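You operate a simulated robot arm through the tools that you are given. There is no shell and no other tool.

The job below is to be done with a simulated robot arm. You get a single attempt, and the scene is never put back.

Task
Close the filter up, start the pump, warm the oil into the green.
Fine: cover and black tap shut, red filter button down, then unlock the pump; watch the heat gauge.

It is judged by the outcome, as a careful person would: the job done as asked, and still so three seconds after it is handed in. It fails if anything else is knocked over, pushed out of place, dropped, spilled or broken. Lids that push on must go on centred and level and be pressed home; caps that screw on are set level and turned clockwise until they are tight.

Robot
A 6-joint arm with a fingered hand, fixed in place. Base frame: the origin is at the foot of the arm, x ahead of it, y to its left, z up; the work surface is at about z = 0.2. Units: m, rad, N and s.
With the tool pointing down near the work surface it reaches from about 0.22 to 0.56 m from the base axis. Its first joint turns from -2.897 to 2.897 rad. Payload 4 kg.
Tool frame: the origin (TCP) lies between the finger pads and is the grasp point; the fingertips stand 0.026 m ahead of it; z points along the fingers, y is the line along which they close. Largest opening 0.148 m; the body of the gripper starts 0.073 m behind the TCP. The gripper is a hand of 3 fingers: y runs from the thumb to the fingers, the wrist lies at [0, 0, -0.239] in the tool frame, and closing takes about 1.5 s.
Orientation is that of the tool frame in the base frame, as [roll, pitch, yaw] about the fixed x, y, z axes, in that order (R = Rz(yaw) Ry(pitch) Rx(roll)). With the fingers straight down and closing along the base's y, the tool's x points along the base's -x, its y along +y and its z along -z.

Tools
- The arm moves only by the tool nudge_tool. Its argument "deltas" is a list of rows, each a list of 7 numbers: the closure, from 0 (fully open) to 1 (shut), then the shift along the tool's x, y, z in m, then the turn, a rotation vector about the tool's x, y, z in rad. In form: [[jaw, tx, ty, tz, wx, wy, wz], ...]. A call has 1 to 20 rows; each row shifts and turns the commanded pose from where the row before left it, along the tool's axes as they then stand. A row lasts 0.2 s, in which the tool goes at most 0.05 m and 0.15 rad; a call with a longer step from one row to the next is refused whole, and so is a gripper value outside its range. A pose out of reach is approached as far as the arm can. The call stops where the force on the tool passes 70 N (or 10 N more than at its start, if that is more) or the arm is blocked; 0.2 s more then pass. Each finger travels about 0.153 m/s and halts on what it meets, pressing with about 22 N; the grip force reading is that of the motor and also rises with nothing between the fingers. The clock runs only during rows and for 0.2 s after the last one: add rows that do not move to give the fingers time. It gives the time, the measured TCP pose, the force on the tool (base axes), the opening and the grip force at its end, in the units of the frame above (readings bear some noise), with the torque about the TCP (base axes, N m) and any sound that the robot's microphone picked up, and new pictures: "show" is both (left out), scene, wrist or none.
- Cameras (640 x 400 px; columns grow to the right, rows downward): "scene" is fixed at [0.2219, -0.6494, 1.3688]; the picture's right is [0.55, -0.84, 0.00], its down [-0.49, -0.32, -0.81] and it looks along [0.68, 0.44, -0.59] (base axes); focal length 214 px, centre (320, 200). "wrist" rides on the gripper at [0.068, -0.039, -0.09] in the tool frame; the picture's right is [0.50, 0.87, 0.00], its down [-0.65, 0.38, -0.65] and it looks along [-0.57, 0.33, 0.76] (tool axes); focal length 222 px, centre (320, 200). There is no depth. A picture from a camera that has moved, and an enlarged one, comes with that camera's place and axes in the base frame and with its lens.
- lift_body(by): slides the trunk up (or, below 0, down) by that many m; the arm rides with it, the base frame stays. It gives what a move gives, with no picture.
- preshape(shape): the hand has 3 fingers and takes this shape, open, in about a second: jaw (thumb against the fingers, like two jaws); tri (thumb and two fingers); tip (a fingertip pinch); poke (one finger out to press); point (the index stretched); flat (the hand flat); cup (the hand cupped); fist (a fist). The gripper value then closes the fingers along that shape, each until it touches; the sizes above hold for jaw. It gives what a move gives, with no picture.
- inspect(camera, box): a new picture of the part [left, top, right, bottom] of that camera's present view, enlarged. No time passes.
- job_done(): hands the job in; it is judged then, once.

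Nothing tells you positions but the pictures and the camera data. Unless the task says otherwise, let go and move clear before handing in.

The tools are called after "Emit:" as name(argument=value, ...) on one line, values as JSON. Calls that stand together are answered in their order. nudge_tool: Moves the arm, as the interface text tells. Its arguments: {"type":"object","properties":{"deltas":{"type":"array","items":{"type":"array","items":{"type":"number"}}},"show":{"type":"string","enum":["both","scene","wrist","none"]}},"required":["deltas"]} The other tools are called the same way: lift_body (by) slides the trunk up or down; preshape (shape) gives the hand a shape; inspect (camera, box) takes an enlarged picture of a part of a camera's view; job_done () hands the job in.

At the start:

```text
t: 0.0
ee_pos: [0.4184, -0.239, 1.2792]
tcp_rot: [-3.141, -0.001, 3.141]
force: [0.0, -0.1, 0.2]
moment: [0.02, -0.02, 0.01]
gripper_width: 0.1481
finger_force: 0.1
shape: jaw
trunk travel left (down, up): [-0.525, 0.065]
```

scene: 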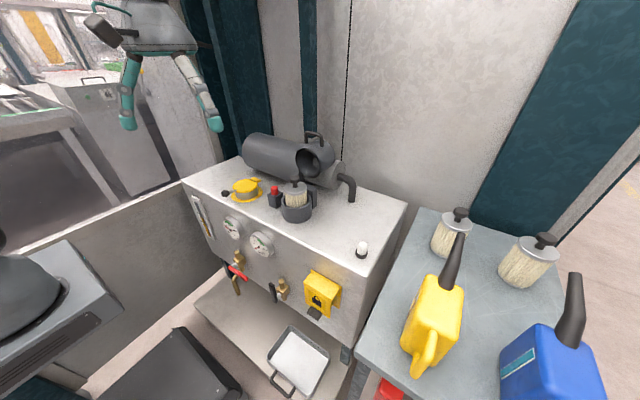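
wrist: 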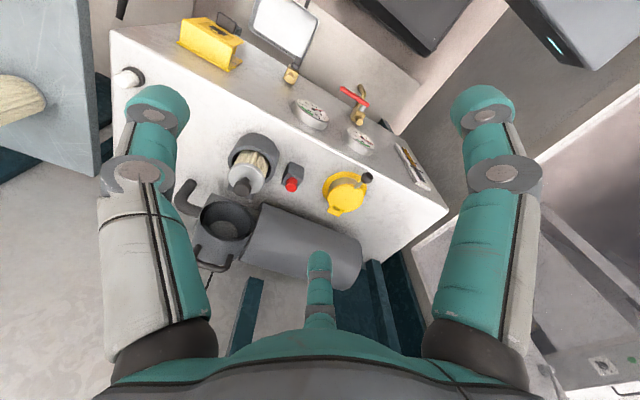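

I see an oil-filter bench with a dark cylinder (open mouth), a filter cup with element, a red button, a yellow cover and gauges, taps and a yellow box on the front. I'll look closer before moving anything.

Emit:
inspect(camera="scene", box=[180, 120, 300, 220])

Emit:
inspect(camera="scene", box=[260, 120, 420, 220])

Emit:
inspect(camera="scene", box=[180, 190, 350, 330])

Emit:
inspect(camera="wrist", box=[220, 120, 390, 230])

Emit:
inspect(camera="wrist", box=[270, 60, 450, 200])

Emit:
inspect(camera="wrist", box=[100, 0, 320, 140])

```text
4.00 times, centred on (240, 170) of scene
camera zoom: at [0.2219, -0.6494, 1.3688], right [0.55, -0.84, 0.0], down [-0.49, -0.32, -0.81], along [0.68, 0.44, -0.59], focal length 858 px, centre (640, 320)
```

zoom: 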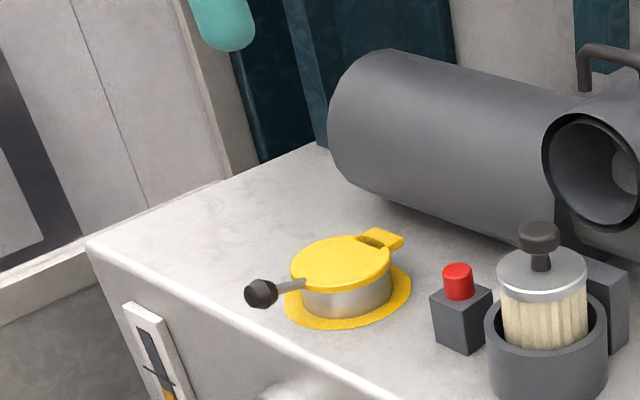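

```text
4.00 times, centred on (340, 170) of scene
camera zoom: at [0.2219, -0.6494, 1.3688], right [0.55, -0.84, 0.0], down [-0.49, -0.32, -0.81], along [0.68, 0.44, -0.59], focal length 858 px, centre (240, 320)
```

zoom: 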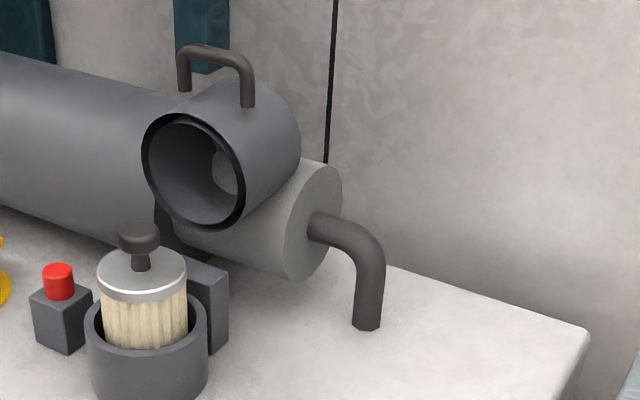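

```text
2.86 times, centred on (265, 260) of scene
camera zoom: at [0.2219, -0.6494, 1.3688], right [0.55, -0.84, 0.0], down [-0.49, -0.32, -0.81], along [0.68, 0.44, -0.59], focal length 613 px, centre (477, 29)
```

zoom: 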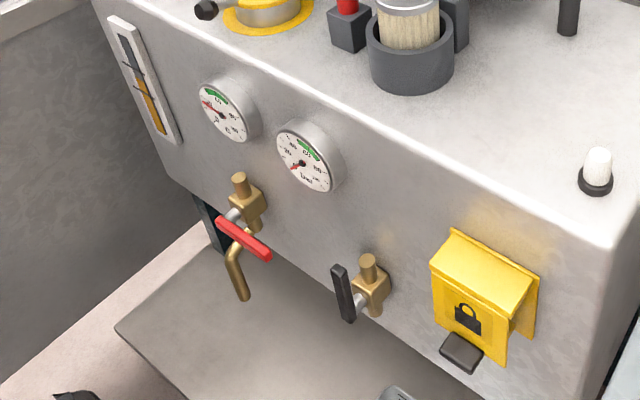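

```text
3.64 times, centred on (305, 175) of wrist
camera zoom: at [0.3503, -0.2765, 1.3696], right [-0.5, 0.87, 0.0], down [0.66, 0.38, 0.65], along [0.57, 0.33, -0.76], focal length 808 px, centre (374, 291)
```

zoom: 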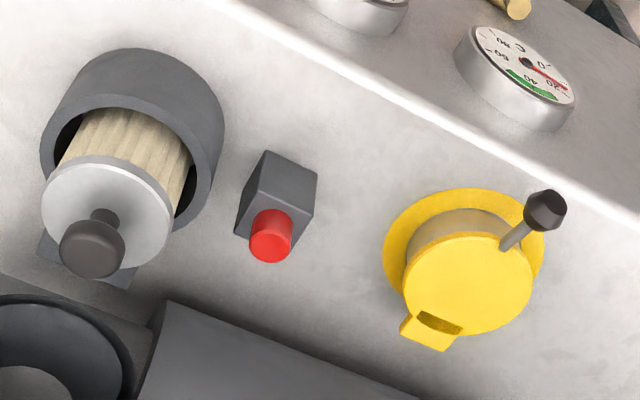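

```text
2.86 times, centred on (360, 130) of wrist
camera zoom: at [0.3503, -0.2765, 1.3696], right [-0.5, 0.87, 0.0], down [0.66, 0.38, 0.65], along [0.57, 0.33, -0.76], focal length 635 px, centre (206, 400)
```

zoom: 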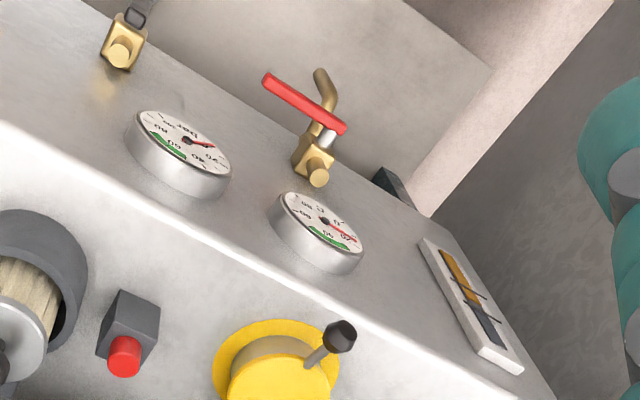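

```text
2.86 times, centred on (210, 70) of wrist
camera zoom: at [0.3503, -0.2765, 1.3696], right [-0.5, 0.87, 0.0], down [0.66, 0.38, 0.65], along [0.57, 0.33, -0.76], focal length 635 px, centre (634, 571)
```

zoom: 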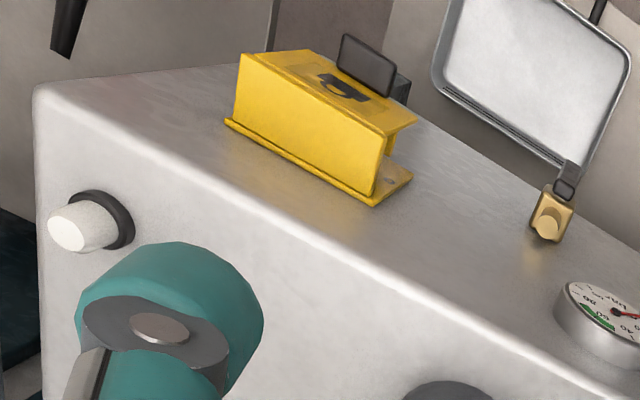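

The oil unit faces the arm with its front at about x=0.56 and its top at z≈0.88. The filter pot is at about (0.66,-0.27), the red button at (0.67,-0.17) and the lock hood at about (0.5,-0.46,0.79). I'll back off and lower the trunk for closer views of the hood and taps.

Emit:
nudge_tool(deltas=[[0, 0.03, -0.03, 0, 0, 0, 0], [0, 0.03, -0.03, 0, 0, 0, 0], [0, 0.03, -0.03, 0, 0, 0, 0], [0, 0.02, -0.03, 0, 0, 0, 0], [0, 0, -0.03, 0, 0, 0, 0], [0, 0, -0.03, 0, 0, 0, 0]], show="none")

Emit:
lift_body(by=-0.25)

Emit:
nudge_tool(deltas=[[0, 0, 0, 0, 0, 0, 0]])

```text
t: 1.4
ee_pos: [0.3439, -0.3657, 1.2223]
tcp_rot: [-3.136, 0.0, 3.134]
force: [0.0, -1.0, -0.2]
moment: [-0.02, 0.01, 0.01]
gripper_width: 0.1478
finger_force: 0.1
shape: jaw
out of reach, approached as far as the arm can: row 3, 4, 5, 6
trunk travel left (down, up): [-0.525, 0.065]
```

```text
t: 4.0
ee_pos: [0.3425, -0.3661, 0.9736]
tcp_rot: [-3.137, 0.001, 3.134]
force: [-0.1, 0.0, -0.4]
moment: [0.0, -0.02, -0.01]
gripper_width: 0.148
finger_force: 0.1
shape: jaw
trunk travel left (down, up): [-0.275, 0.315]
```

```text
t: 4.4
ee_pos: [0.3447, -0.3656, 0.9731]
tcp_rot: [-3.134, 0.0, 3.132]
force: [-0.4, -0.3, 0.4]
moment: [-0.03, 0.0, -0.02]
gripper_width: 0.148
finger_force: 0.1
shape: jaw
trunk travel left (down, up): [-0.275, 0.315]
camera wrist: at [0.2754, -0.4027, 1.0632], right [-0.49, 0.87, -0.01], down [0.66, 0.38, 0.65], along [0.57, 0.32, -0.76], focal length 222 px, centre (320, 200)
```

scene: 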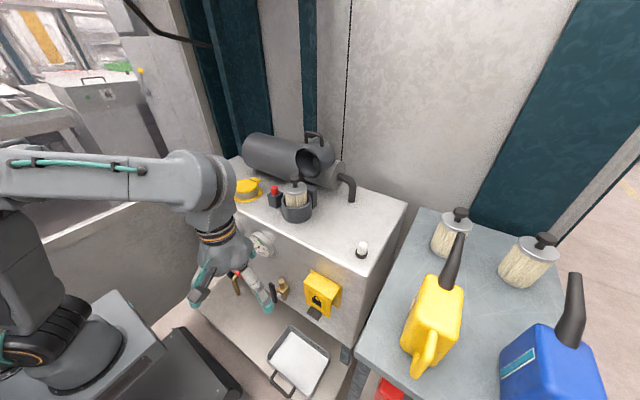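
wrist: 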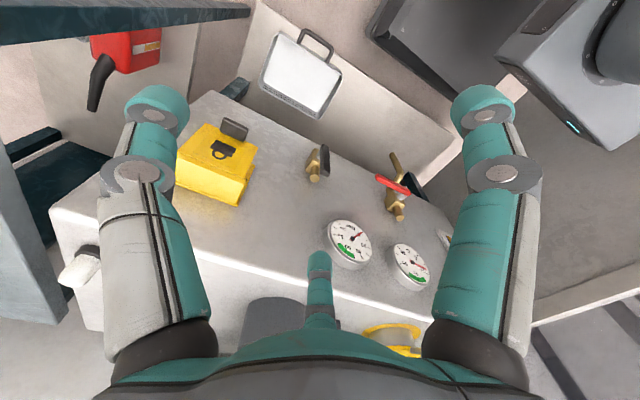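

The hand is now in front of the unit and I can see hood, taps and gauges from above. I'll enlarge them.

Emit:
inspect(camera="wrist", box=[160, 100, 270, 220])

Emit:
inspect(camera="wrist", box=[290, 130, 450, 230])

Emit:
inspect(camera="wrist", box=[310, 200, 450, 300])

Emit:
inspect(camera="scene", box=[260, 250, 360, 330])

Emit:
inspect(camera="scene", box=[225, 120, 345, 220])

```text
3.33 times, centred on (215, 160) of wrist
camera zoom: at [0.2754, -0.4027, 1.0632], right [-0.49, 0.87, -0.01], down [0.66, 0.38, 0.65], along [0.57, 0.32, -0.76], focal length 740 px, centre (670, 333)
```

zoom: 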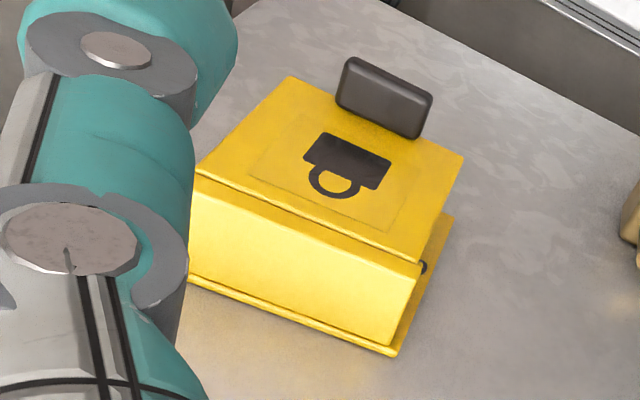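

```text
4.00 times, centred on (370, 180) of wrist
camera zoom: at [0.2754, -0.4027, 1.0632], right [-0.49, 0.87, -0.01], down [0.66, 0.38, 0.65], along [0.57, 0.32, -0.76], focal length 888 px, centre (120, 280)
```

zoom: 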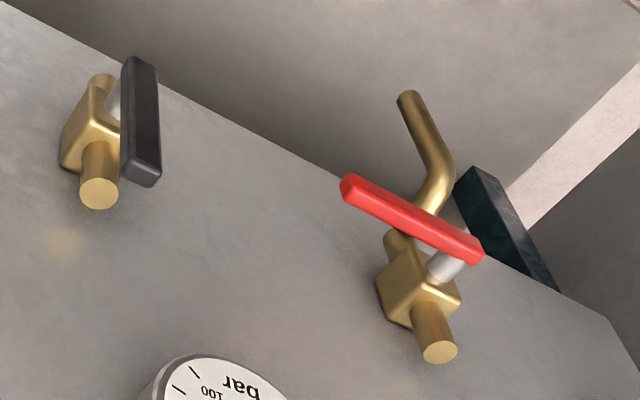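

```text
4.00 times, centred on (380, 250) of wrist
camera zoom: at [0.2754, -0.4027, 1.0632], right [-0.49, 0.87, -0.01], down [0.66, 0.38, 0.65], along [0.57, 0.32, -0.76], focal length 888 px, centre (80, 0)
```

zoom: 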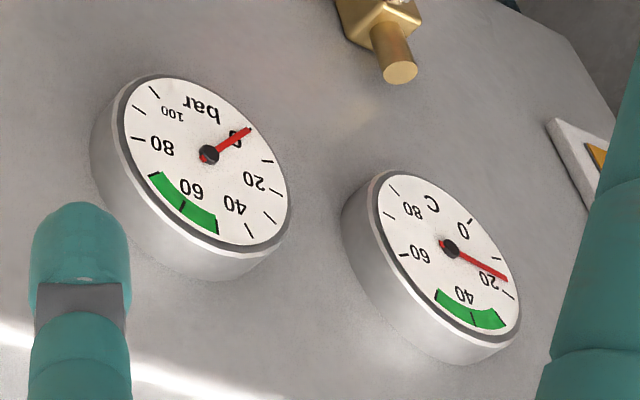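

```text
5.00 times, centred on (310, 290) of scene
camera zoom: at [0.2219, -0.6494, 1.3688], right [0.55, -0.84, 0.0], down [-0.49, -0.32, -0.81], along [0.68, 0.44, -0.59], focal length 1072 px, centre (370, -250)
```

zoom: 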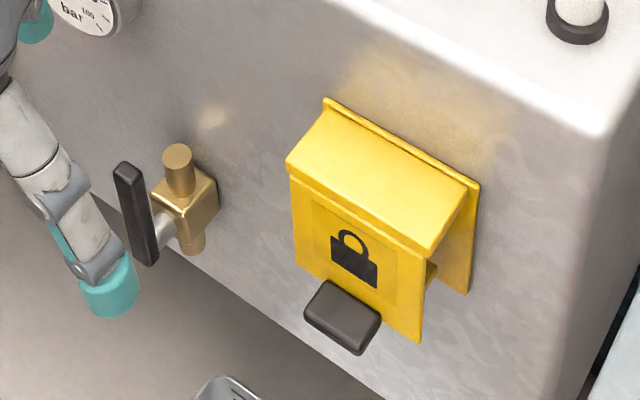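

```text
4.00 times, centred on (285, 170) of scene
camera zoom: at [0.2219, -0.6494, 1.3688], right [0.55, -0.84, 0.0], down [-0.49, -0.32, -0.81], along [0.68, 0.44, -0.59], focal length 858 px, centre (460, 320)
```

zoom: 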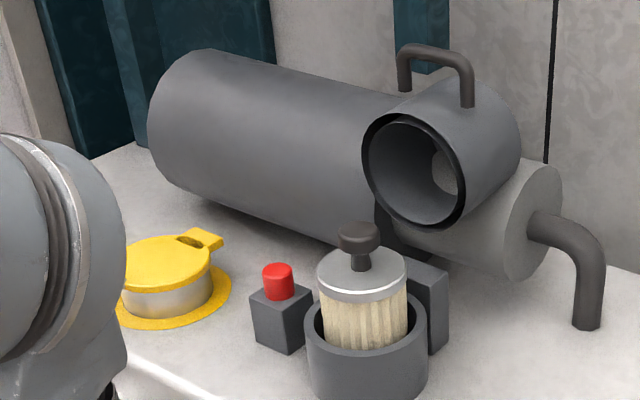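

The hood's dark tab at its bottom edge looks like a lift flap over the pump switch. The black tap handle hangs in line with its pipe, so it's open, while the red one is crosswise, so it's shut. The filter cover is the hinged grey bell behind the pot, tipped back with a handle on top. I'll go and look at it.

Emit:
lift_body(by=0.15)

Emit:
nudge_tool(deltas=[[0, 0, 0, 0, 0, -0.131, 0], [0, 0, 0, 0, 0, -0.131, 0], [0, 0, 0, 0, 0, -0.131, 0], [0, 0, 0, 0, 0, -0.131, 0], [0, 0, 0, 0, 0, -0.131, 0], [0, 0, 0, 0, 0, -0.131, 0], [0, -0.0325, 0.02, 0.024, 0, 0, 0], [0, -0.0325, 0.02, 0.024, 0, 0, 0], [0, -0.0325, 0.02, 0.024, 0, 0, 0], [0, -0.0325, 0.02, 0.024, 0, 0, 0], [0, -0.0325, 0.02, 0.024, 0, 0, 0]])

```text
t: 6.1
ee_pos: [0.3443, -0.3652, 1.1229]
tcp_rot: [-3.137, 0.001, 3.135]
force: [-0.3, 0.7, 0.5]
moment: [0.01, -0.01, 0.03]
gripper_width: 0.1479
finger_force: 0.0
shape: jaw
trunk travel left (down, up): [-0.425, 0.165]
```

```text
t: 8.5
ee_pos: [0.6706, -0.1769, 1.19]
tcp_rot: [-3.131, 0.788, 3.138]
force: [-1.0, -0.9, -0.4]
moment: [0.02, -0.03, 0.06]
gripper_width: 0.148
finger_force: 0.1
shape: jaw
out of reach, approached as far as the arm can: row 2, 3, 4, 5, 6
trunk travel left (down, up): [-0.425, 0.165]
camera wrist: at [0.5591, -0.2145, 1.2064], right [-0.35, 0.87, -0.36], down [0.0, 0.38, 0.92], along [0.94, 0.32, -0.13], focal length 222 px, centre (320, 200)
```

scene: 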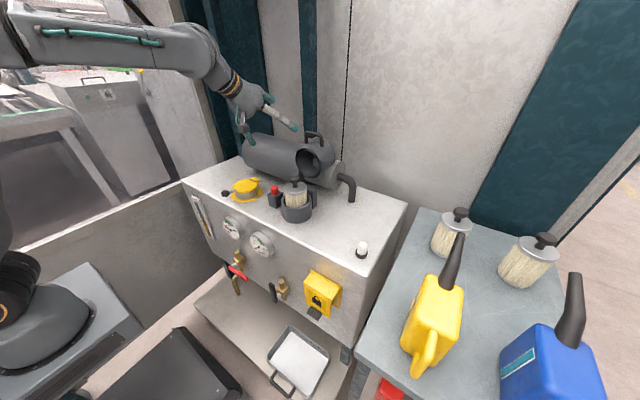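
wrist: 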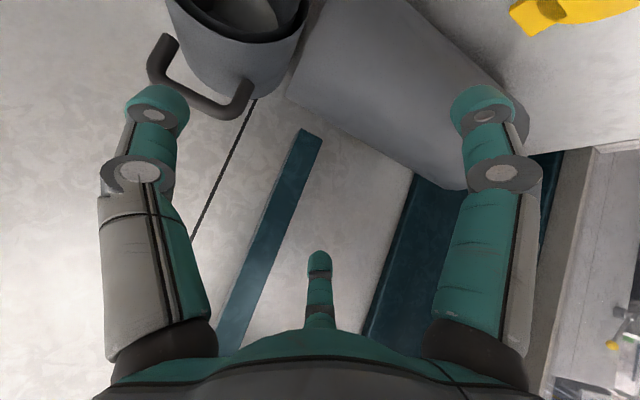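

The arm overshot my plan a little, because tilting so close in was out of reach, but it's clear of everything. I have a good view of the bell and its U-handle and will enlarge it.

Emit:
inspect(camera="wrist", box=[130, 0, 330, 130])

Emit:
inspect(camera="scene", box=[220, 80, 360, 220])

```text
3.08 times, centred on (230, 65) of wrist
camera zoom: at [0.5591, -0.2145, 1.2064], right [-0.35, 0.87, -0.36], down [0.0, 0.38, 0.92], along [0.94, 0.32, -0.13], focal length 684 px, centre (597, 615)
```

zoom: 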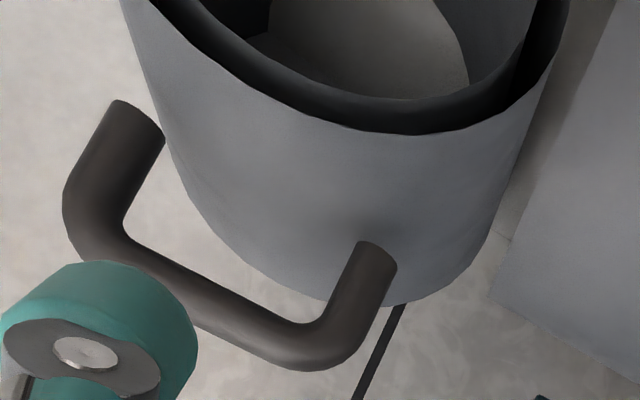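

```text
2.86 times, centred on (290, 150) of scene
camera zoom: at [0.2219, -0.6494, 1.3688], right [0.55, -0.84, 0.0], down [-0.49, -0.32, -0.81], along [0.68, 0.44, -0.59], focal length 613 px, centre (406, 343)
```

zoom: 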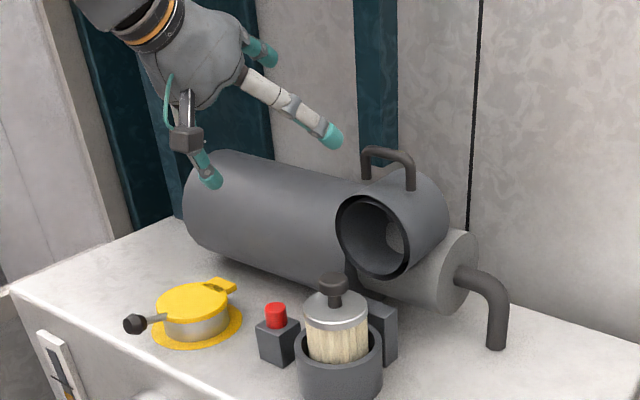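

The handle bar runs along y, from about y=-0.25 to -0.305, at x≈0.761 and z≈1.14. The hinge is near (0.737, 0.978), so the bell must swing 90° toward me. I'll raise a little and roll the hand 90°, so the jaws close fore-and-aft around the bar.

Emit:
nudge_tool(deltas=[[0, -0.03, 0, -0.03, 0, 0, 0], [0, 0, 0, 0, 0, 0, 0.1428], [0, 0, 0, 0, 0, 0, 0.1428], [0, 0, 0, 0, 0, 0, 0.1428], [0, 0, 0, 0, 0, 0, 0.1428], [0, 0, 0, 0, 0, 0, 0.1428], [0, 0, 0, 0, 0, 0, 0.1428], [0, 0, 0, 0, 0, 0, 0.1428], [0, 0, 0, 0, 0, 0, 0.1428], [0, 0, 0, 0, 0, 0, 0.1428], [0, 0, 0, 0, 0, 0, 0.1428], [0, 0, 0, 0, 0, 0, 0.1428]])

```text
t: 11.1
ee_pos: [0.6727, -0.1786, 1.233]
tcp_rot: [2.356, 0.005, 1.564]
force: [0.3, -0.2, -0.5]
moment: [0.01, 0.02, -0.03]
gripper_width: 0.148
finger_force: 0.0
shape: jaw
trunk travel left (down, up): [-0.425, 0.165]
camera wrist: at [0.5806, -0.1095, 1.2681], right [0.62, 0.5, 0.61], down [-0.2, -0.65, 0.73], along [0.76, -0.57, -0.3], focal length 222 px, centre (320, 200)
```

scene: 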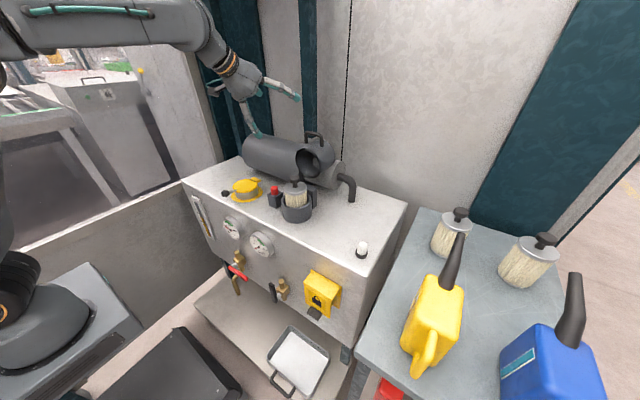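
wrist: 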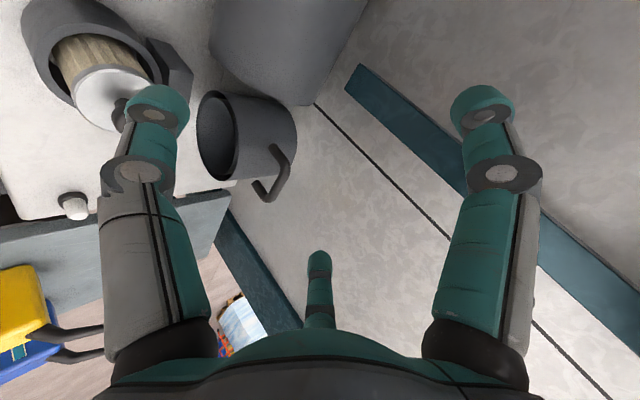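

The hand has rolled as planned and the view shows the bell, hinge bracket and pot. I'll enlarge it.

Emit:
inspect(camera="wrist", box=[20, 0, 320, 210])

Emit:
inspect(camera="wrist", box=[180, 80, 310, 210])

```text
1.90 times, centred on (170, 105) of wrist
camera zoom: at [0.5806, -0.1095, 1.2681], right [0.62, 0.5, 0.61], down [-0.2, -0.65, 0.73], along [0.76, -0.57, -0.3], focal length 423 px, centre (606, 381)
```

zoom: 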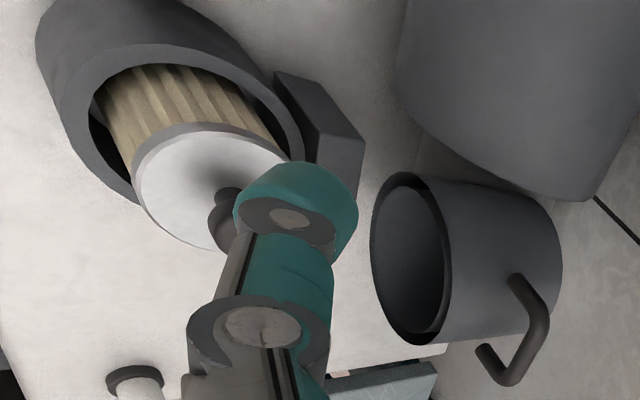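

```text
3.08 times, centred on (245, 145) of wrist
camera zoom: at [0.5806, -0.1095, 1.2681], right [0.62, 0.5, 0.61], down [-0.2, -0.65, 0.73], along [0.76, -0.57, -0.3], focal length 684 px, centre (551, 369)
```

zoom: 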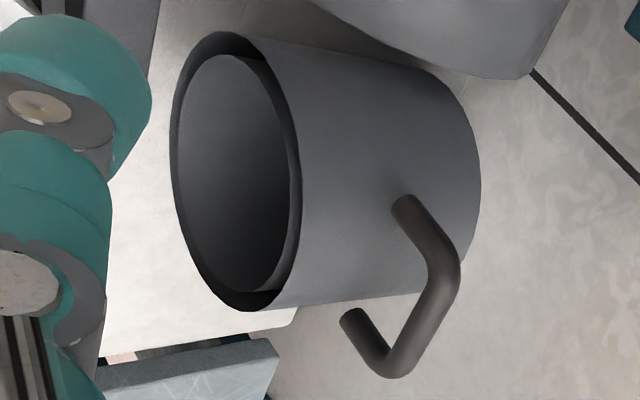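

The bar is confirmed at about (0.760, -0.277, 1.140). I'll steepen the hand, part-close the jaws and go to a standoff above the bar.

Emit:
nudge_tool(deltas=[[0.3, 0, 0, 0, 0.13, 0, 0], [0.5, 0, 0, 0, 0.13, 0, 0], [0.6, -0.033, 0.0096, 0.0148, 0, 0, 0], [0.6, -0.033, 0.0096, 0.0148, 0, 0, 0], [0.6, -0.032, 0.0096, 0.0147, 0, 0, 0], [0.6, 0, 0, 0, 0, 0, 0]])

```text
t: 12.5
ee_pos: [0.6981, -0.2641, 1.1916]
tcp_rot: [2.615, 0.008, 1.564]
force: [0.4, -0.1, 0.4]
moment: [0.04, -0.01, 0.0]
gripper_width: 0.0593
finger_force: 0.1
shape: jaw
out of reach, approached as far as the arm can: row 4, 5
trunk travel left (down, up): [-0.425, 0.165]
camera wrist: at [0.6183, -0.1955, 1.2498], right [0.75, 0.5, 0.43], down [-0.01, -0.65, 0.76], along [0.66, -0.57, -0.49], focal length 222 px, centre (320, 200)
```

scene: 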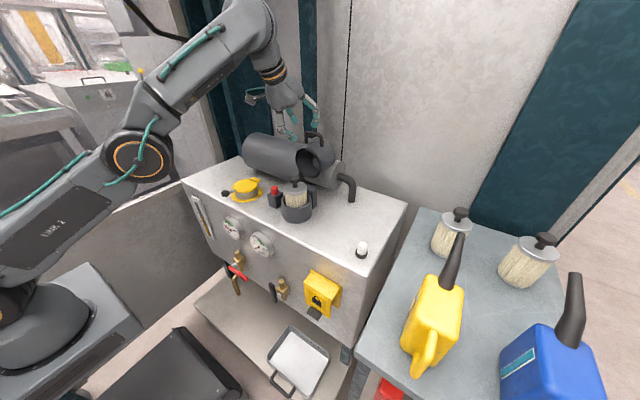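
wrist: 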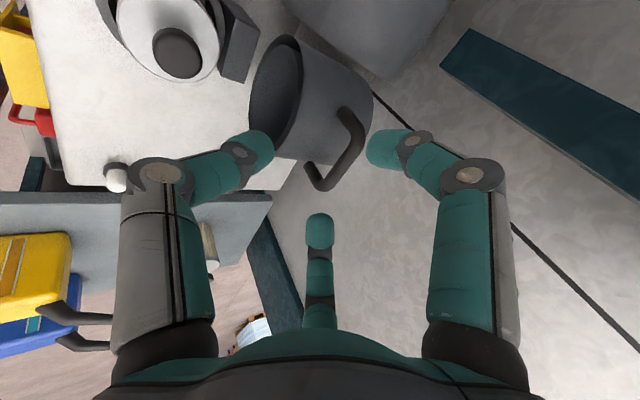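

The arm is near full stretch because the shoulder sits low. I'll raise the trunk for more reach and come down onto the standoff.

Emit:
lift_body(by=0.15)

Emit:
nudge_tool(deltas=[[0.6, -0.0043, -0.0158, 0.042, 0, 0, 0], [0.6, -0.0043, -0.0158, 0.042, 0, 0, 0], [0.6, -0.0043, -0.0158, 0.042, 0, 0, 0], [0.6, 0, 0, 0, 0, 0, 0]])

```text
t: 14.3
ee_pos: [0.6976, -0.2645, 1.3414]
tcp_rot: [2.615, 0.007, 1.564]
force: [-0.1, 0.0, -0.1]
moment: [0.01, 0.01, 0.02]
gripper_width: 0.0596
finger_force: 0.0
shape: jaw
trunk travel left (down, up): [-0.575, 0.015]
```

```text
t: 15.3
ee_pos: [0.7532, -0.2949, 1.2271]
tcp_rot: [2.619, 0.004, 1.563]
force: [-0.7, -0.6, -0.3]
moment: [-0.02, -0.02, 0.0]
gripper_width: 0.0592
finger_force: 0.0
shape: jaw
out of reach, approached as far as the arm can: row 1, 2, 3
trunk travel left (down, up): [-0.575, 0.015]
camera wrist: at [0.674, -0.2252, 1.2844], right [0.75, 0.5, 0.43], down [0.0, -0.65, 0.76], along [0.66, -0.57, -0.49], focal length 222 px, centre (320, 200)
```

scene: 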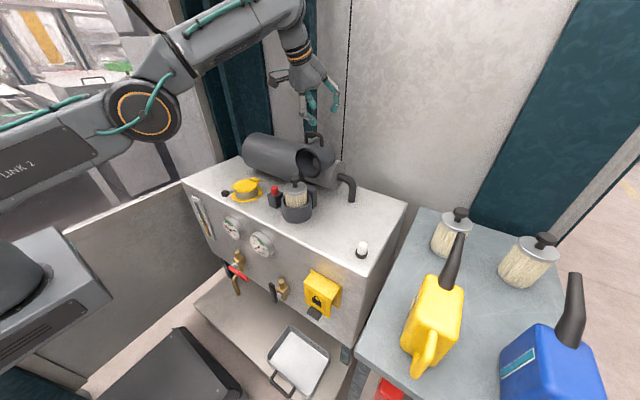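
wrist: 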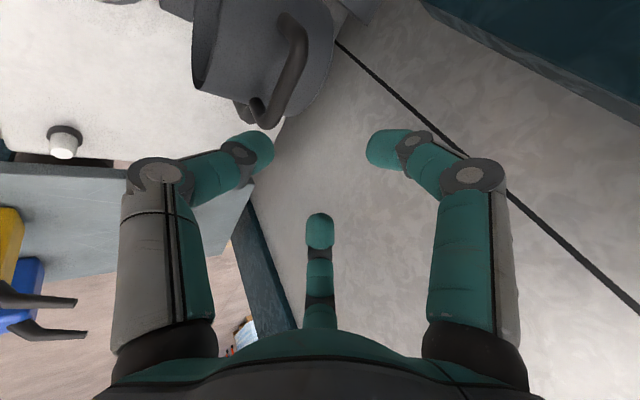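

The command kept its earlier out-of-reach remainder, so I'm slightly past the standoff, near x=0.753 and z=1.227. I'll shift to a point exactly up the approach line and check.

Emit:
nudge_tool(deltas=[[0.6, 0.009, -0.0128, -0.0098, 0, 0, 0], [0.6, 0.009, -0.0128, -0.0098, 0, 0, 0], [0.6, 0, 0, 0, 0, 0, 0]])

```text
t: 16.1
ee_pos: [0.7469, -0.2876, 1.2453]
tcp_rot: [2.619, 0.006, 1.562]
force: [0.1, 0.2, 0.2]
moment: [0.02, 0.01, 0.02]
gripper_width: 0.0595
finger_force: 0.1
shape: jaw
out of reach, approached as far as the arm can: row 1, 2
trunk travel left (down, up): [-0.575, 0.015]
camera wrist: at [0.6679, -0.2184, 1.3029], right [0.75, 0.5, 0.43], down [-0.01, -0.65, 0.76], along [0.66, -0.57, -0.49], focal length 222 px, centre (320, 200)
```

scene: 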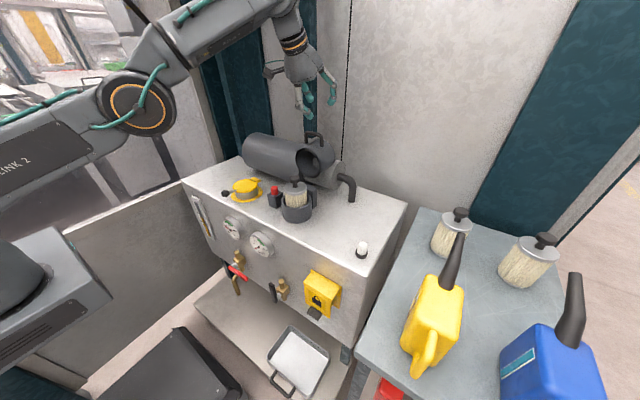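
wrist: 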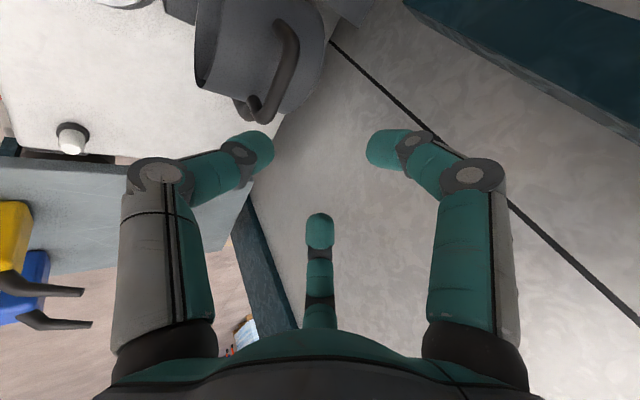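

The arm is nearly straight here, and that's why it won't settle back toward me. It's almost above the bar, so I only need about 1 cm in y, then the trunk can lower the hand straight down.

Emit:
nudge_tool(deltas=[[0.6, 0.011, 0.0043, 0.0025, 0, 0, 0], [0.6, 0, 0, 0, 0, 0, 0]], show="none")

```text
t: 16.7
ee_pos: [0.7511, -0.2771, 1.2457]
tcp_rot: [2.616, 0.007, 1.564]
force: [0.2, 0.3, 0.2]
moment: [-0.01, 0.0, 0.01]
gripper_width: 0.0592
finger_force: 0.0
shape: jaw
trunk travel left (down, up): [-0.575, 0.015]
```

That landed at the intended spot above the bar. Next I'll lower the trunk most of the way and look.

Emit:
lift_body(by=-0.065)

Emit:
inspect(camera="wrist", box=[160, 20, 480, 230])

Emit:
inspect(camera="scene", box=[260, 90, 360, 210])

```text
t: 17.7
ee_pos: [0.7515, -0.2774, 1.1824]
tcp_rot: [2.615, 0.005, 1.565]
force: [0.8, 1.0, 0.4]
moment: [-0.01, -0.02, -0.02]
gripper_width: 0.0593
finger_force: 0.1
shape: jaw
trunk travel left (down, up): [-0.51, 0.08]
```

```text
1.90 times, centred on (320, 125) of wrist
camera zoom: at [0.6724, -0.2081, 1.2391], right [0.75, 0.5, 0.43], down [-0.01, -0.65, 0.76], along [0.66, -0.57, -0.49], focal length 423 px, centre (320, 343)
```

zoom: 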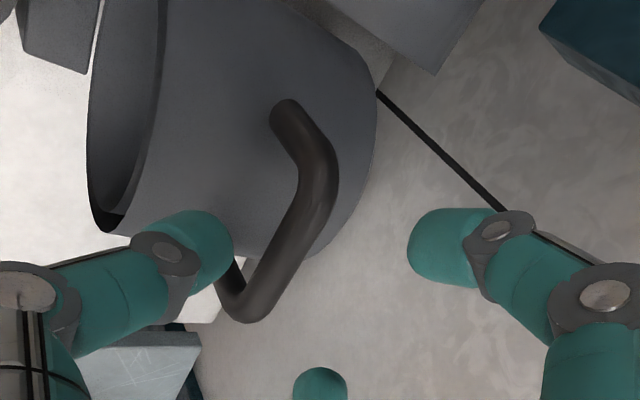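

```text
3.33 times, centred on (310, 150) of scene
camera zoom: at [0.2219, -0.6494, 1.3688], right [0.55, -0.84, 0.0], down [-0.49, -0.32, -0.81], along [0.68, 0.44, -0.59], focal length 715 px, centre (353, 367)
```

zoom: 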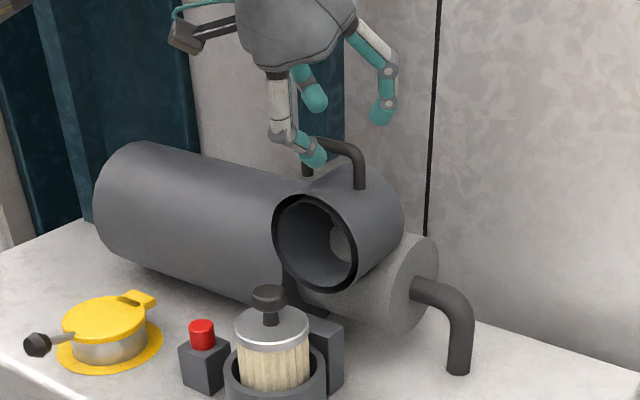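

The bar sits between the thumb (front) and finger (back) as wanted. I'll lower 2 cm more, then close gently in steps.

Emit:
lift_body(by=-0.02)

Emit:
nudge_tool(deltas=[[0.68, 0, 0, 0, 0, 0, 0], [0.72, 0, 0, 0, 0, 0, 0]])

Emit:
inspect(camera="wrist", box=[160, 20, 480, 230])

```text
t: 18.4
ee_pos: [0.7518, -0.2762, 1.1616]
tcp_rot: [2.616, 0.005, 1.564]
force: [0.4, -0.2, -0.4]
moment: [0.01, -0.02, 0.02]
gripper_width: 0.0593
finger_force: 0.0
shape: jaw
trunk travel left (down, up): [-0.49, 0.1]
```

```text
t: 19.0
ee_pos: [0.7517, -0.2774, 1.1607]
tcp_rot: [2.614, 0.004, 1.564]
force: [0.3, -0.3, 0.5]
moment: [0.01, 0.02, 0.0]
gripper_width: 0.0415
finger_force: 0.1
shape: jaw
trunk travel left (down, up): [-0.49, 0.1]
camera wrist: at [0.6725, -0.2081, 1.219], right [0.75, 0.5, 0.43], down [-0.01, -0.65, 0.76], along [0.66, -0.57, -0.49], focal length 222 px, centre (320, 200)
```

scene: 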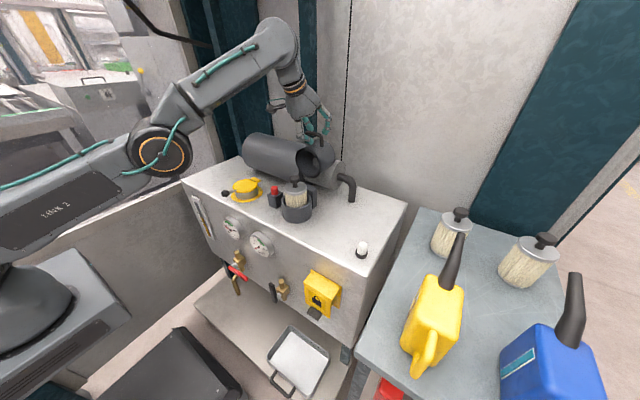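
wrist: 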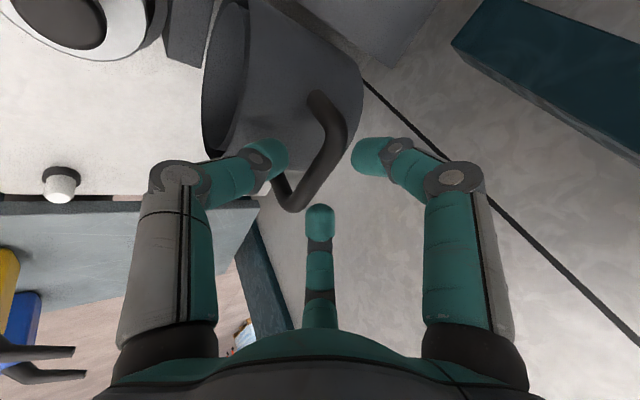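

```text
1.90 times, centred on (320, 125) of wrist
camera zoom: at [0.6725, -0.2081, 1.219], right [0.75, 0.5, 0.43], down [-0.01, -0.65, 0.76], along [0.66, -0.57, -0.49], focal length 423 px, centre (320, 343)
```

zoom: 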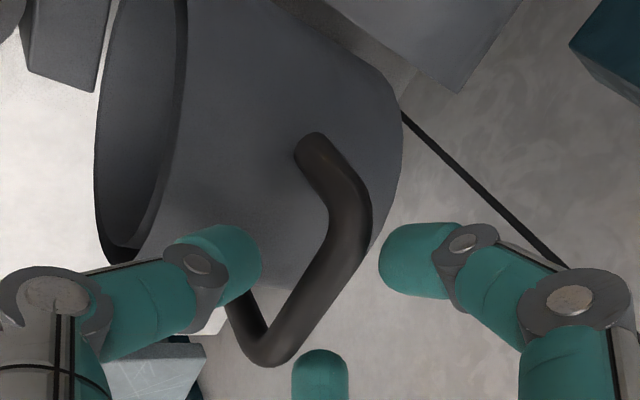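

The bar is cleanly bracketed with room under the thumb. I'll lower 1 cm more and close onto it.

Emit:
lift_body(by=-0.01)

Emit:
nudge_tool(deltas=[[0.78, 0, 0, 0, 0, 0, 0], [0.84, 0, 0, 0, 0, 0, 0], [0.9, 0, 0, 0, 0, 0, 0], [0.9, 0, 0, 0, 0, 0, 0]])

Emit:
inspect(camera="wrist", box=[160, 20, 480, 230])

```text
t: 19.6
ee_pos: [0.7513, -0.2774, 1.1509]
tcp_rot: [2.615, 0.004, 1.562]
force: [-0.4, -0.6, 0.5]
moment: [-0.02, 0.05, 0.0]
gripper_width: 0.0418
finger_force: 0.1
shape: jaw
trunk travel left (down, up): [-0.48, 0.11]
```

```text
t: 20.6
ee_pos: [0.752, -0.2777, 1.1503]
tcp_rot: [2.613, 0.006, 1.564]
force: [-0.8, -0.5, -0.2]
moment: [-0.05, 0.05, -0.03]
gripper_width: 0.0153
finger_force: 0.0
shape: jaw
trunk travel left (down, up): [-0.48, 0.11]
camera wrist: at [0.6725, -0.2081, 1.209], right [0.75, 0.5, 0.43], down [-0.01, -0.65, 0.76], along [0.66, -0.57, -0.49], focal length 222 px, centre (320, 200)
```

scene: 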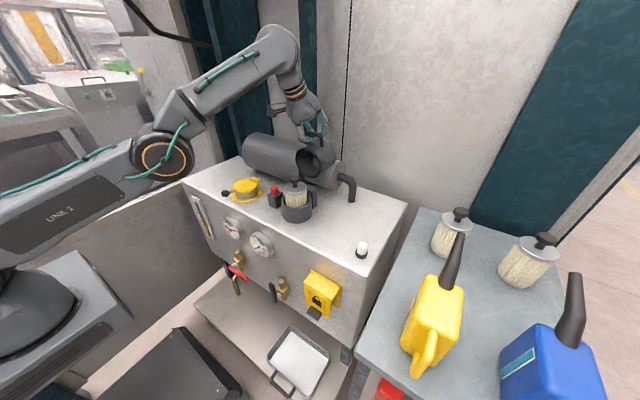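
wrist: 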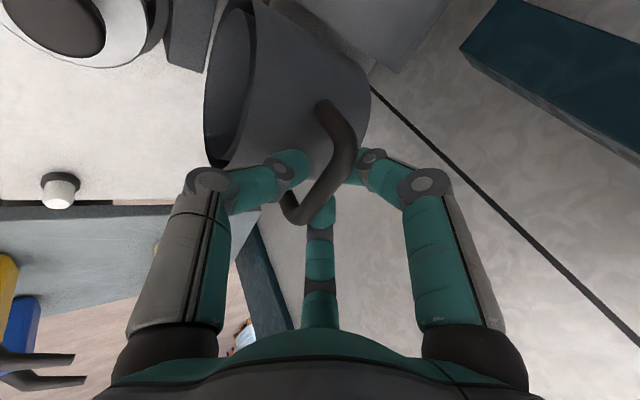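

```text
1.90 times, centred on (320, 125) of wrist
camera zoom: at [0.6725, -0.2081, 1.209], right [0.75, 0.5, 0.43], down [-0.01, -0.65, 0.76], along [0.66, -0.57, -0.49], focal length 423 px, centre (320, 343)
```

zoom: 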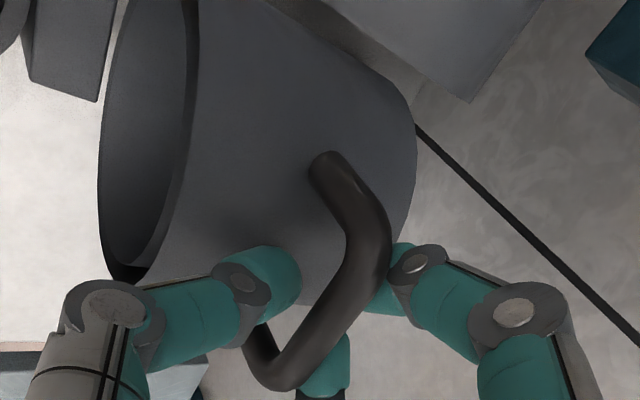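

The bar is caged between the fingers with a hair of slack. I'll start swinging the bell along its arc in small steps while watching force.

Emit:
nudge_tool(deltas=[[0.9, 0, -0.0084, -0.0054, 0, 0, 0], [0.9, 0, -0.0084, -0.0054, 0, 0, 0], [0.9, 0, 0, 0, 0, 0, 0]])

Emit:
inspect(camera="scene", box=[260, 90, 360, 210])

```text
t: 21.4
ee_pos: [0.7433, -0.2822, 1.1586]
tcp_rot: [2.617, 0.004, 1.563]
force: [0.9, 0.9, -0.8]
moment: [0.02, 0.0, 0.01]
gripper_width: 0.0151
finger_force: 0.1
shape: jaw
out of reach, approached as far as the arm can: row 1, 2
trunk travel left (down, up): [-0.48, 0.11]
camera wrist: at [0.6651, -0.2137, 1.2169], right [0.75, 0.5, 0.43], down [0.0, -0.65, 0.76], along [0.66, -0.57, -0.49], focal length 222 px, centre (320, 200)
```

scene: 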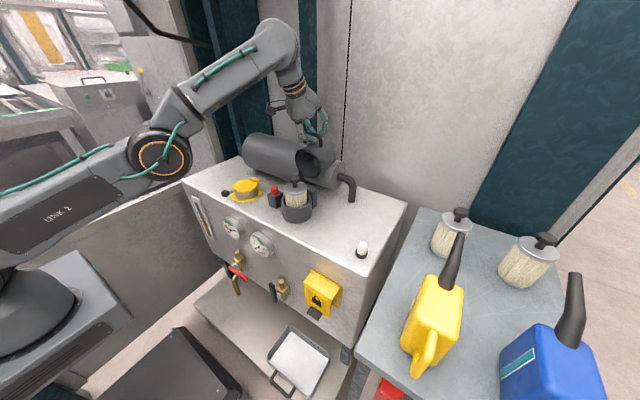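
wrist: 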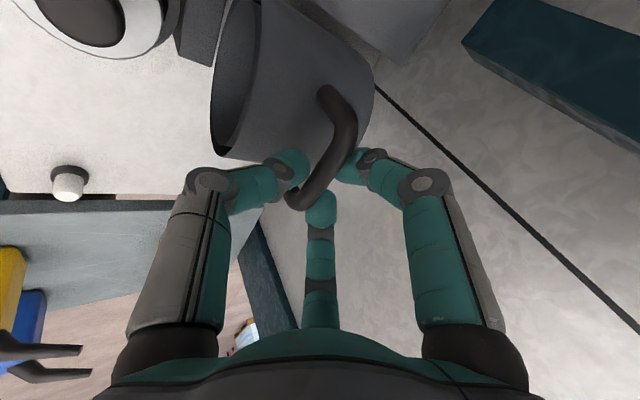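

```text
3.33 times, centred on (310, 150) of scene
camera zoom: at [0.2219, -0.6494, 1.3688], right [0.55, -0.84, 0.0], down [-0.49, -0.32, -0.81], along [0.68, 0.44, -0.59], focal length 715 px, centre (353, 367)
```

zoom: 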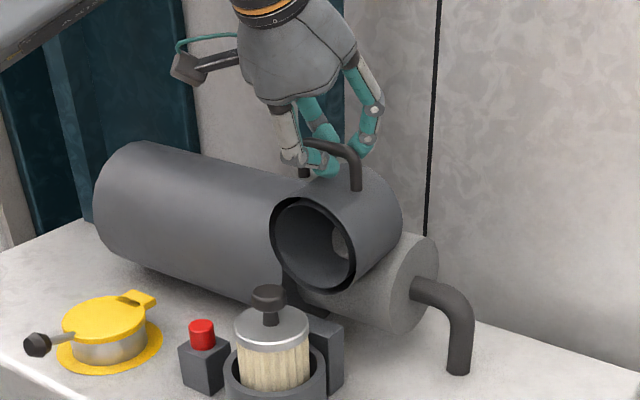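

The swing began (bell moved a few degrees), but the arm is locked straight and can't pull back along this line. I'll let go, lift clear with the trunk, and bend the elbow before trying again.

Emit:
nudge_tool(deltas=[[0.8, 0, 0, 0, 0, 0, 0], [0.65, 0, 0, 0, 0, 0, 0], [0.55, 0, 0, 0, 0, 0, 0], [0.5, 0, 0, 0, 0, 0, 0]], show="wrist")

```text
t: 22.4
ee_pos: [0.7419, -0.2827, 1.1572]
tcp_rot: [2.617, 0.005, 1.565]
force: [0.1, -0.7, 0.5]
moment: [-0.01, -0.03, -0.03]
gripper_width: 0.0736
finger_force: 0.1
shape: jaw
trunk travel left (down, up): [-0.48, 0.11]
camera wrist: at [0.6649, -0.2139, 1.2168], right [0.75, 0.5, 0.43], down [0.0, -0.65, 0.76], along [0.66, -0.57, -0.49], focal length 222 px, centre (320, 200)
```

wrist: 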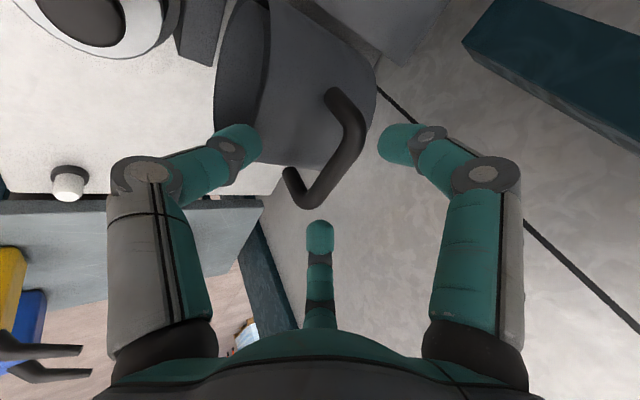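

Emit:
lift_body(by=0.1)

Emit:
nudge_tool(deltas=[[0.5, 0.0144, -0.0362, -0.0013, 0, 0, 0], [0.5, 0.0144, -0.0362, -0.0013, 0, 0, 0], [0.5, 0.0144, -0.0362, -0.0013, 0, 0, 0], [0.5, 0, 0, 0, 0, 0, 0]], show="scene")

```text
t: 23.7
ee_pos: [0.7444, -0.2834, 1.2585]
tcp_rot: [2.617, 0.006, 1.565]
force: [0.0, 0.6, 0.3]
moment: [-0.03, 0.02, 0.01]
gripper_width: 0.0734
finger_force: 0.1
shape: jaw
trunk travel left (down, up): [-0.58, 0.01]
```

```text
t: 24.7
ee_pos: [0.7436, -0.2824, 1.2582]
tcp_rot: [2.617, 0.004, 1.564]
force: [0.8, -0.2, 0.4]
moment: [0.01, 0.04, 0.0]
gripper_width: 0.0736
finger_force: 0.0
shape: jaw
out of reach, approached as far as the arm can: row 1, 2, 3
trunk travel left (down, up): [-0.58, 0.01]
```

scene: 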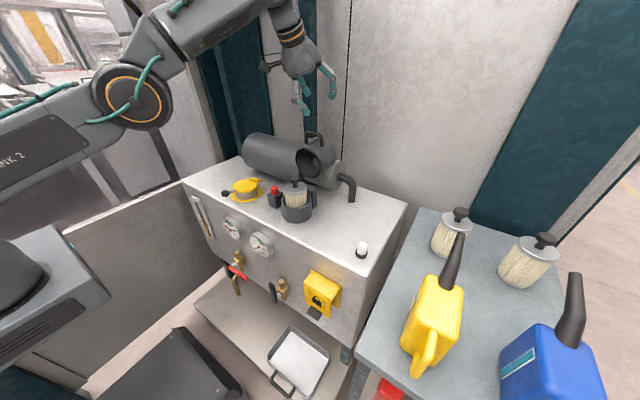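

The radial pull is singular with the elbow dead straight. A straight-down move should bend the elbow the right way, and there's open air for 4–6 cm here, so I'll try it.

Emit:
nudge_tool(deltas=[[0.5, 0, -0.01, 0.0173, 0, 0, 0], [0.5, 0, -0.01, 0.0173, 0, 0, 0], [0.5, 0, 0, 0, 0, 0, 0]], show="none")

```text
t: 25.5
ee_pos: [0.7575, -0.289, 1.226]
tcp_rot: [2.618, 0.004, 1.565]
force: [0.1, 0.3, 0.1]
moment: [-0.02, -0.02, 0.0]
gripper_width: 0.0734
finger_force: 0.0
shape: jaw
out of reach, approached as far as the arm can: row 1, 2
trunk travel left (down, up): [-0.58, 0.01]
```

It still slid along the full-stretch sphere. The elbow has probably tipped slightly past straight. I'll move to the clear space on the right (y≈-0.45), push down and outward to carry the elbow back through straight, then pull in.

Emit:
nudge_tool(deltas=[[0.5, -0.041, -0.0217, -0.0125, 0, 0, 0], [0.5, -0.041, -0.0217, -0.0125, 0, 0, 0], [0.5, -0.041, -0.0217, -0.0125, 0, 0, 0], [0.5, -0.041, -0.0217, -0.0125, 0, 0, 0], [0.5, -0.0135, -0.0086, 0.047, 0, 0, 0], [0.5, -0.0135, -0.0086, 0.047, 0, 0, 0]], show="scene")

```text
t: 26.9
ee_pos: [0.6761, -0.4708, 1.1298]
tcp_rot: [2.617, 0.005, 1.563]
force: [0.0, -0.4, -0.4]
moment: [0.06, 0.03, -0.02]
gripper_width: 0.0738
finger_force: 0.0
shape: jaw
out of reach, approached as far as the arm can: row 1, 4, 5, 6
trunk travel left (down, up): [-0.58, 0.01]
```

scene: 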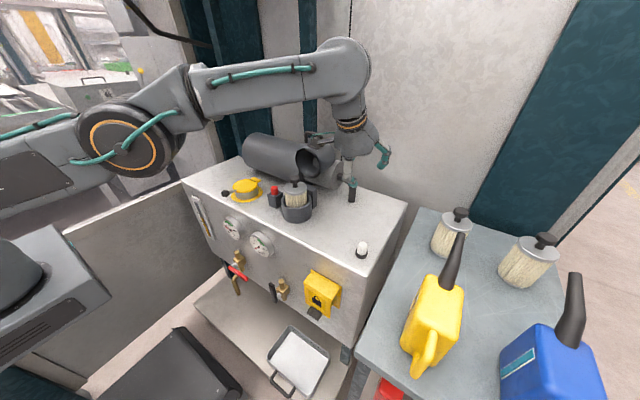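

Emit:
nudge_tool(deltas=[[0.5, 0.0186, -0.0233, -0.0037, 0, 0, 0], [0.5, 0.0186, -0.0233, -0.0037, 0, 0, 0], [0.5, 0, 0, 0, 0, 0, 0]], show="none")

```text
t: 27.7
ee_pos: [0.6328, -0.4318, 1.111]
tcp_rot: [2.616, 0.005, 1.564]
force: [0.9, -0.1, 0.6]
moment: [-0.03, -0.04, 0.01]
gripper_width: 0.0737
finger_force: 0.1
shape: jaw
trunk travel left (down, up): [-0.58, 0.01]
```

The elbow bends freely again. From now on I'll stay inside the full-stretch radius. I'll raise, shift to y=-0.277, and come to a standoff in front of and above the bar.

Emit:
nudge_tool(deltas=[[0.5, 0, 0.0225, -0.039, 0, 0, 0], [0.5, 0, 0.0225, -0.039, 0, 0, 0], [0.55, 0.0388, 0, 0, 0, 0, 0], [0.6, 0.0388, 0, 0, 0, 0, 0], [0.6, 0.0388, 0, 0, 0, 0, 0], [0.6, 0.0384, 0, 0, 0, 0, 0], [0.6, 0, 0.0213, 0.0065, 0, 0, 0], [0.6, 0, 0.0213, 0.0065, 0, 0, 0], [0.6, 0, 0.0213, 0.0065, 0, 0, 0], [0.6, 0, 0, 0, 0, 0, 0]])

Emit:
inspect(camera="wrist", box=[160, 20, 480, 230])

Emit:
inspect(camera="scene", box=[260, 90, 360, 210])

```text
t: 29.9
ee_pos: [0.6982, -0.2738, 1.2177]
tcp_rot: [2.619, 0.005, 1.564]
force: [0.6, -0.5, -0.1]
moment: [-0.01, 0.0, -0.01]
gripper_width: 0.0596
finger_force: 0.1
shape: jaw
trunk travel left (down, up): [-0.58, 0.01]
camera wrist: at [0.6199, -0.2065, 1.276], right [0.75, 0.5, 0.43], down [0.0, -0.65, 0.76], along [0.66, -0.57, -0.49], focal length 222 px, centre (320, 200)
```

scene: 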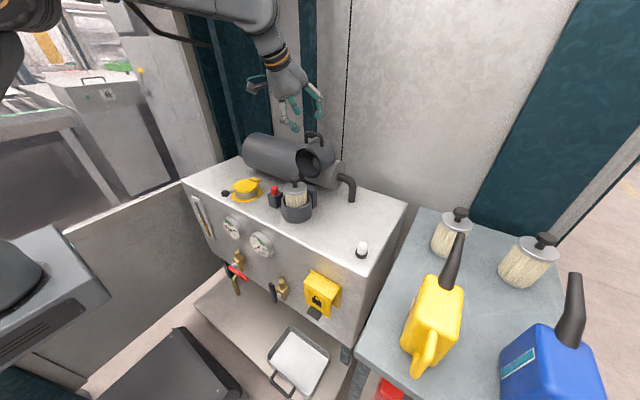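
wrist: 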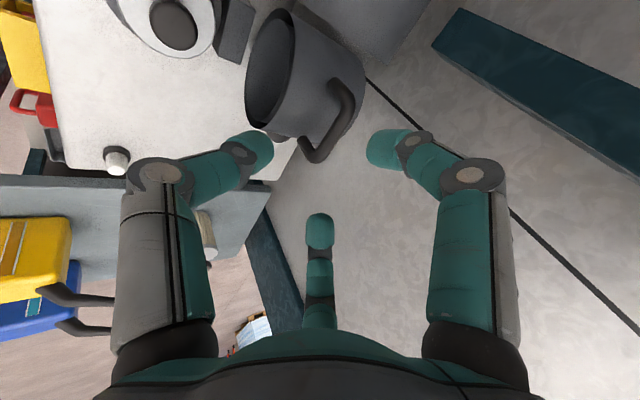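

```text
1.90 times, centred on (320, 125) of wrist
camera zoom: at [0.6199, -0.2065, 1.276], right [0.75, 0.5, 0.43], down [0.0, -0.65, 0.76], along [0.66, -0.57, -0.49], focal length 423 px, centre (320, 343)
```

zoom: 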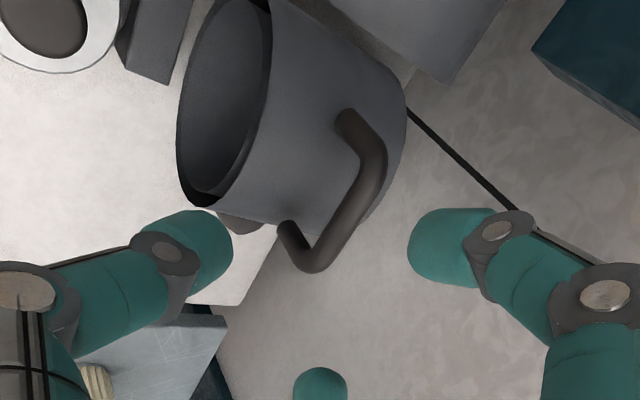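

```text
3.33 times, centred on (310, 150) of scene
camera zoom: at [0.2219, -0.6494, 1.3688], right [0.55, -0.84, 0.0], down [-0.49, -0.32, -0.81], along [0.68, 0.44, -0.59], focal length 715 px, centre (353, 367)
```

zoom: 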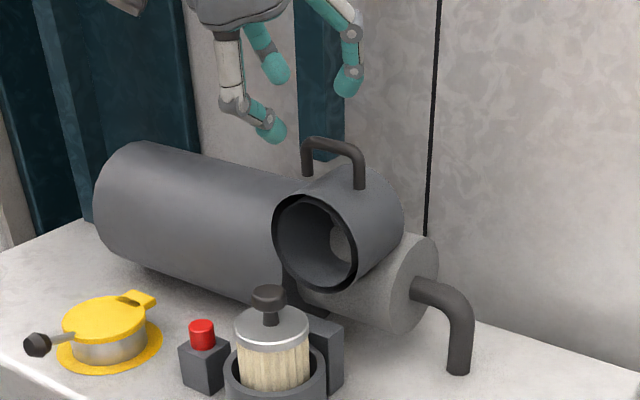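

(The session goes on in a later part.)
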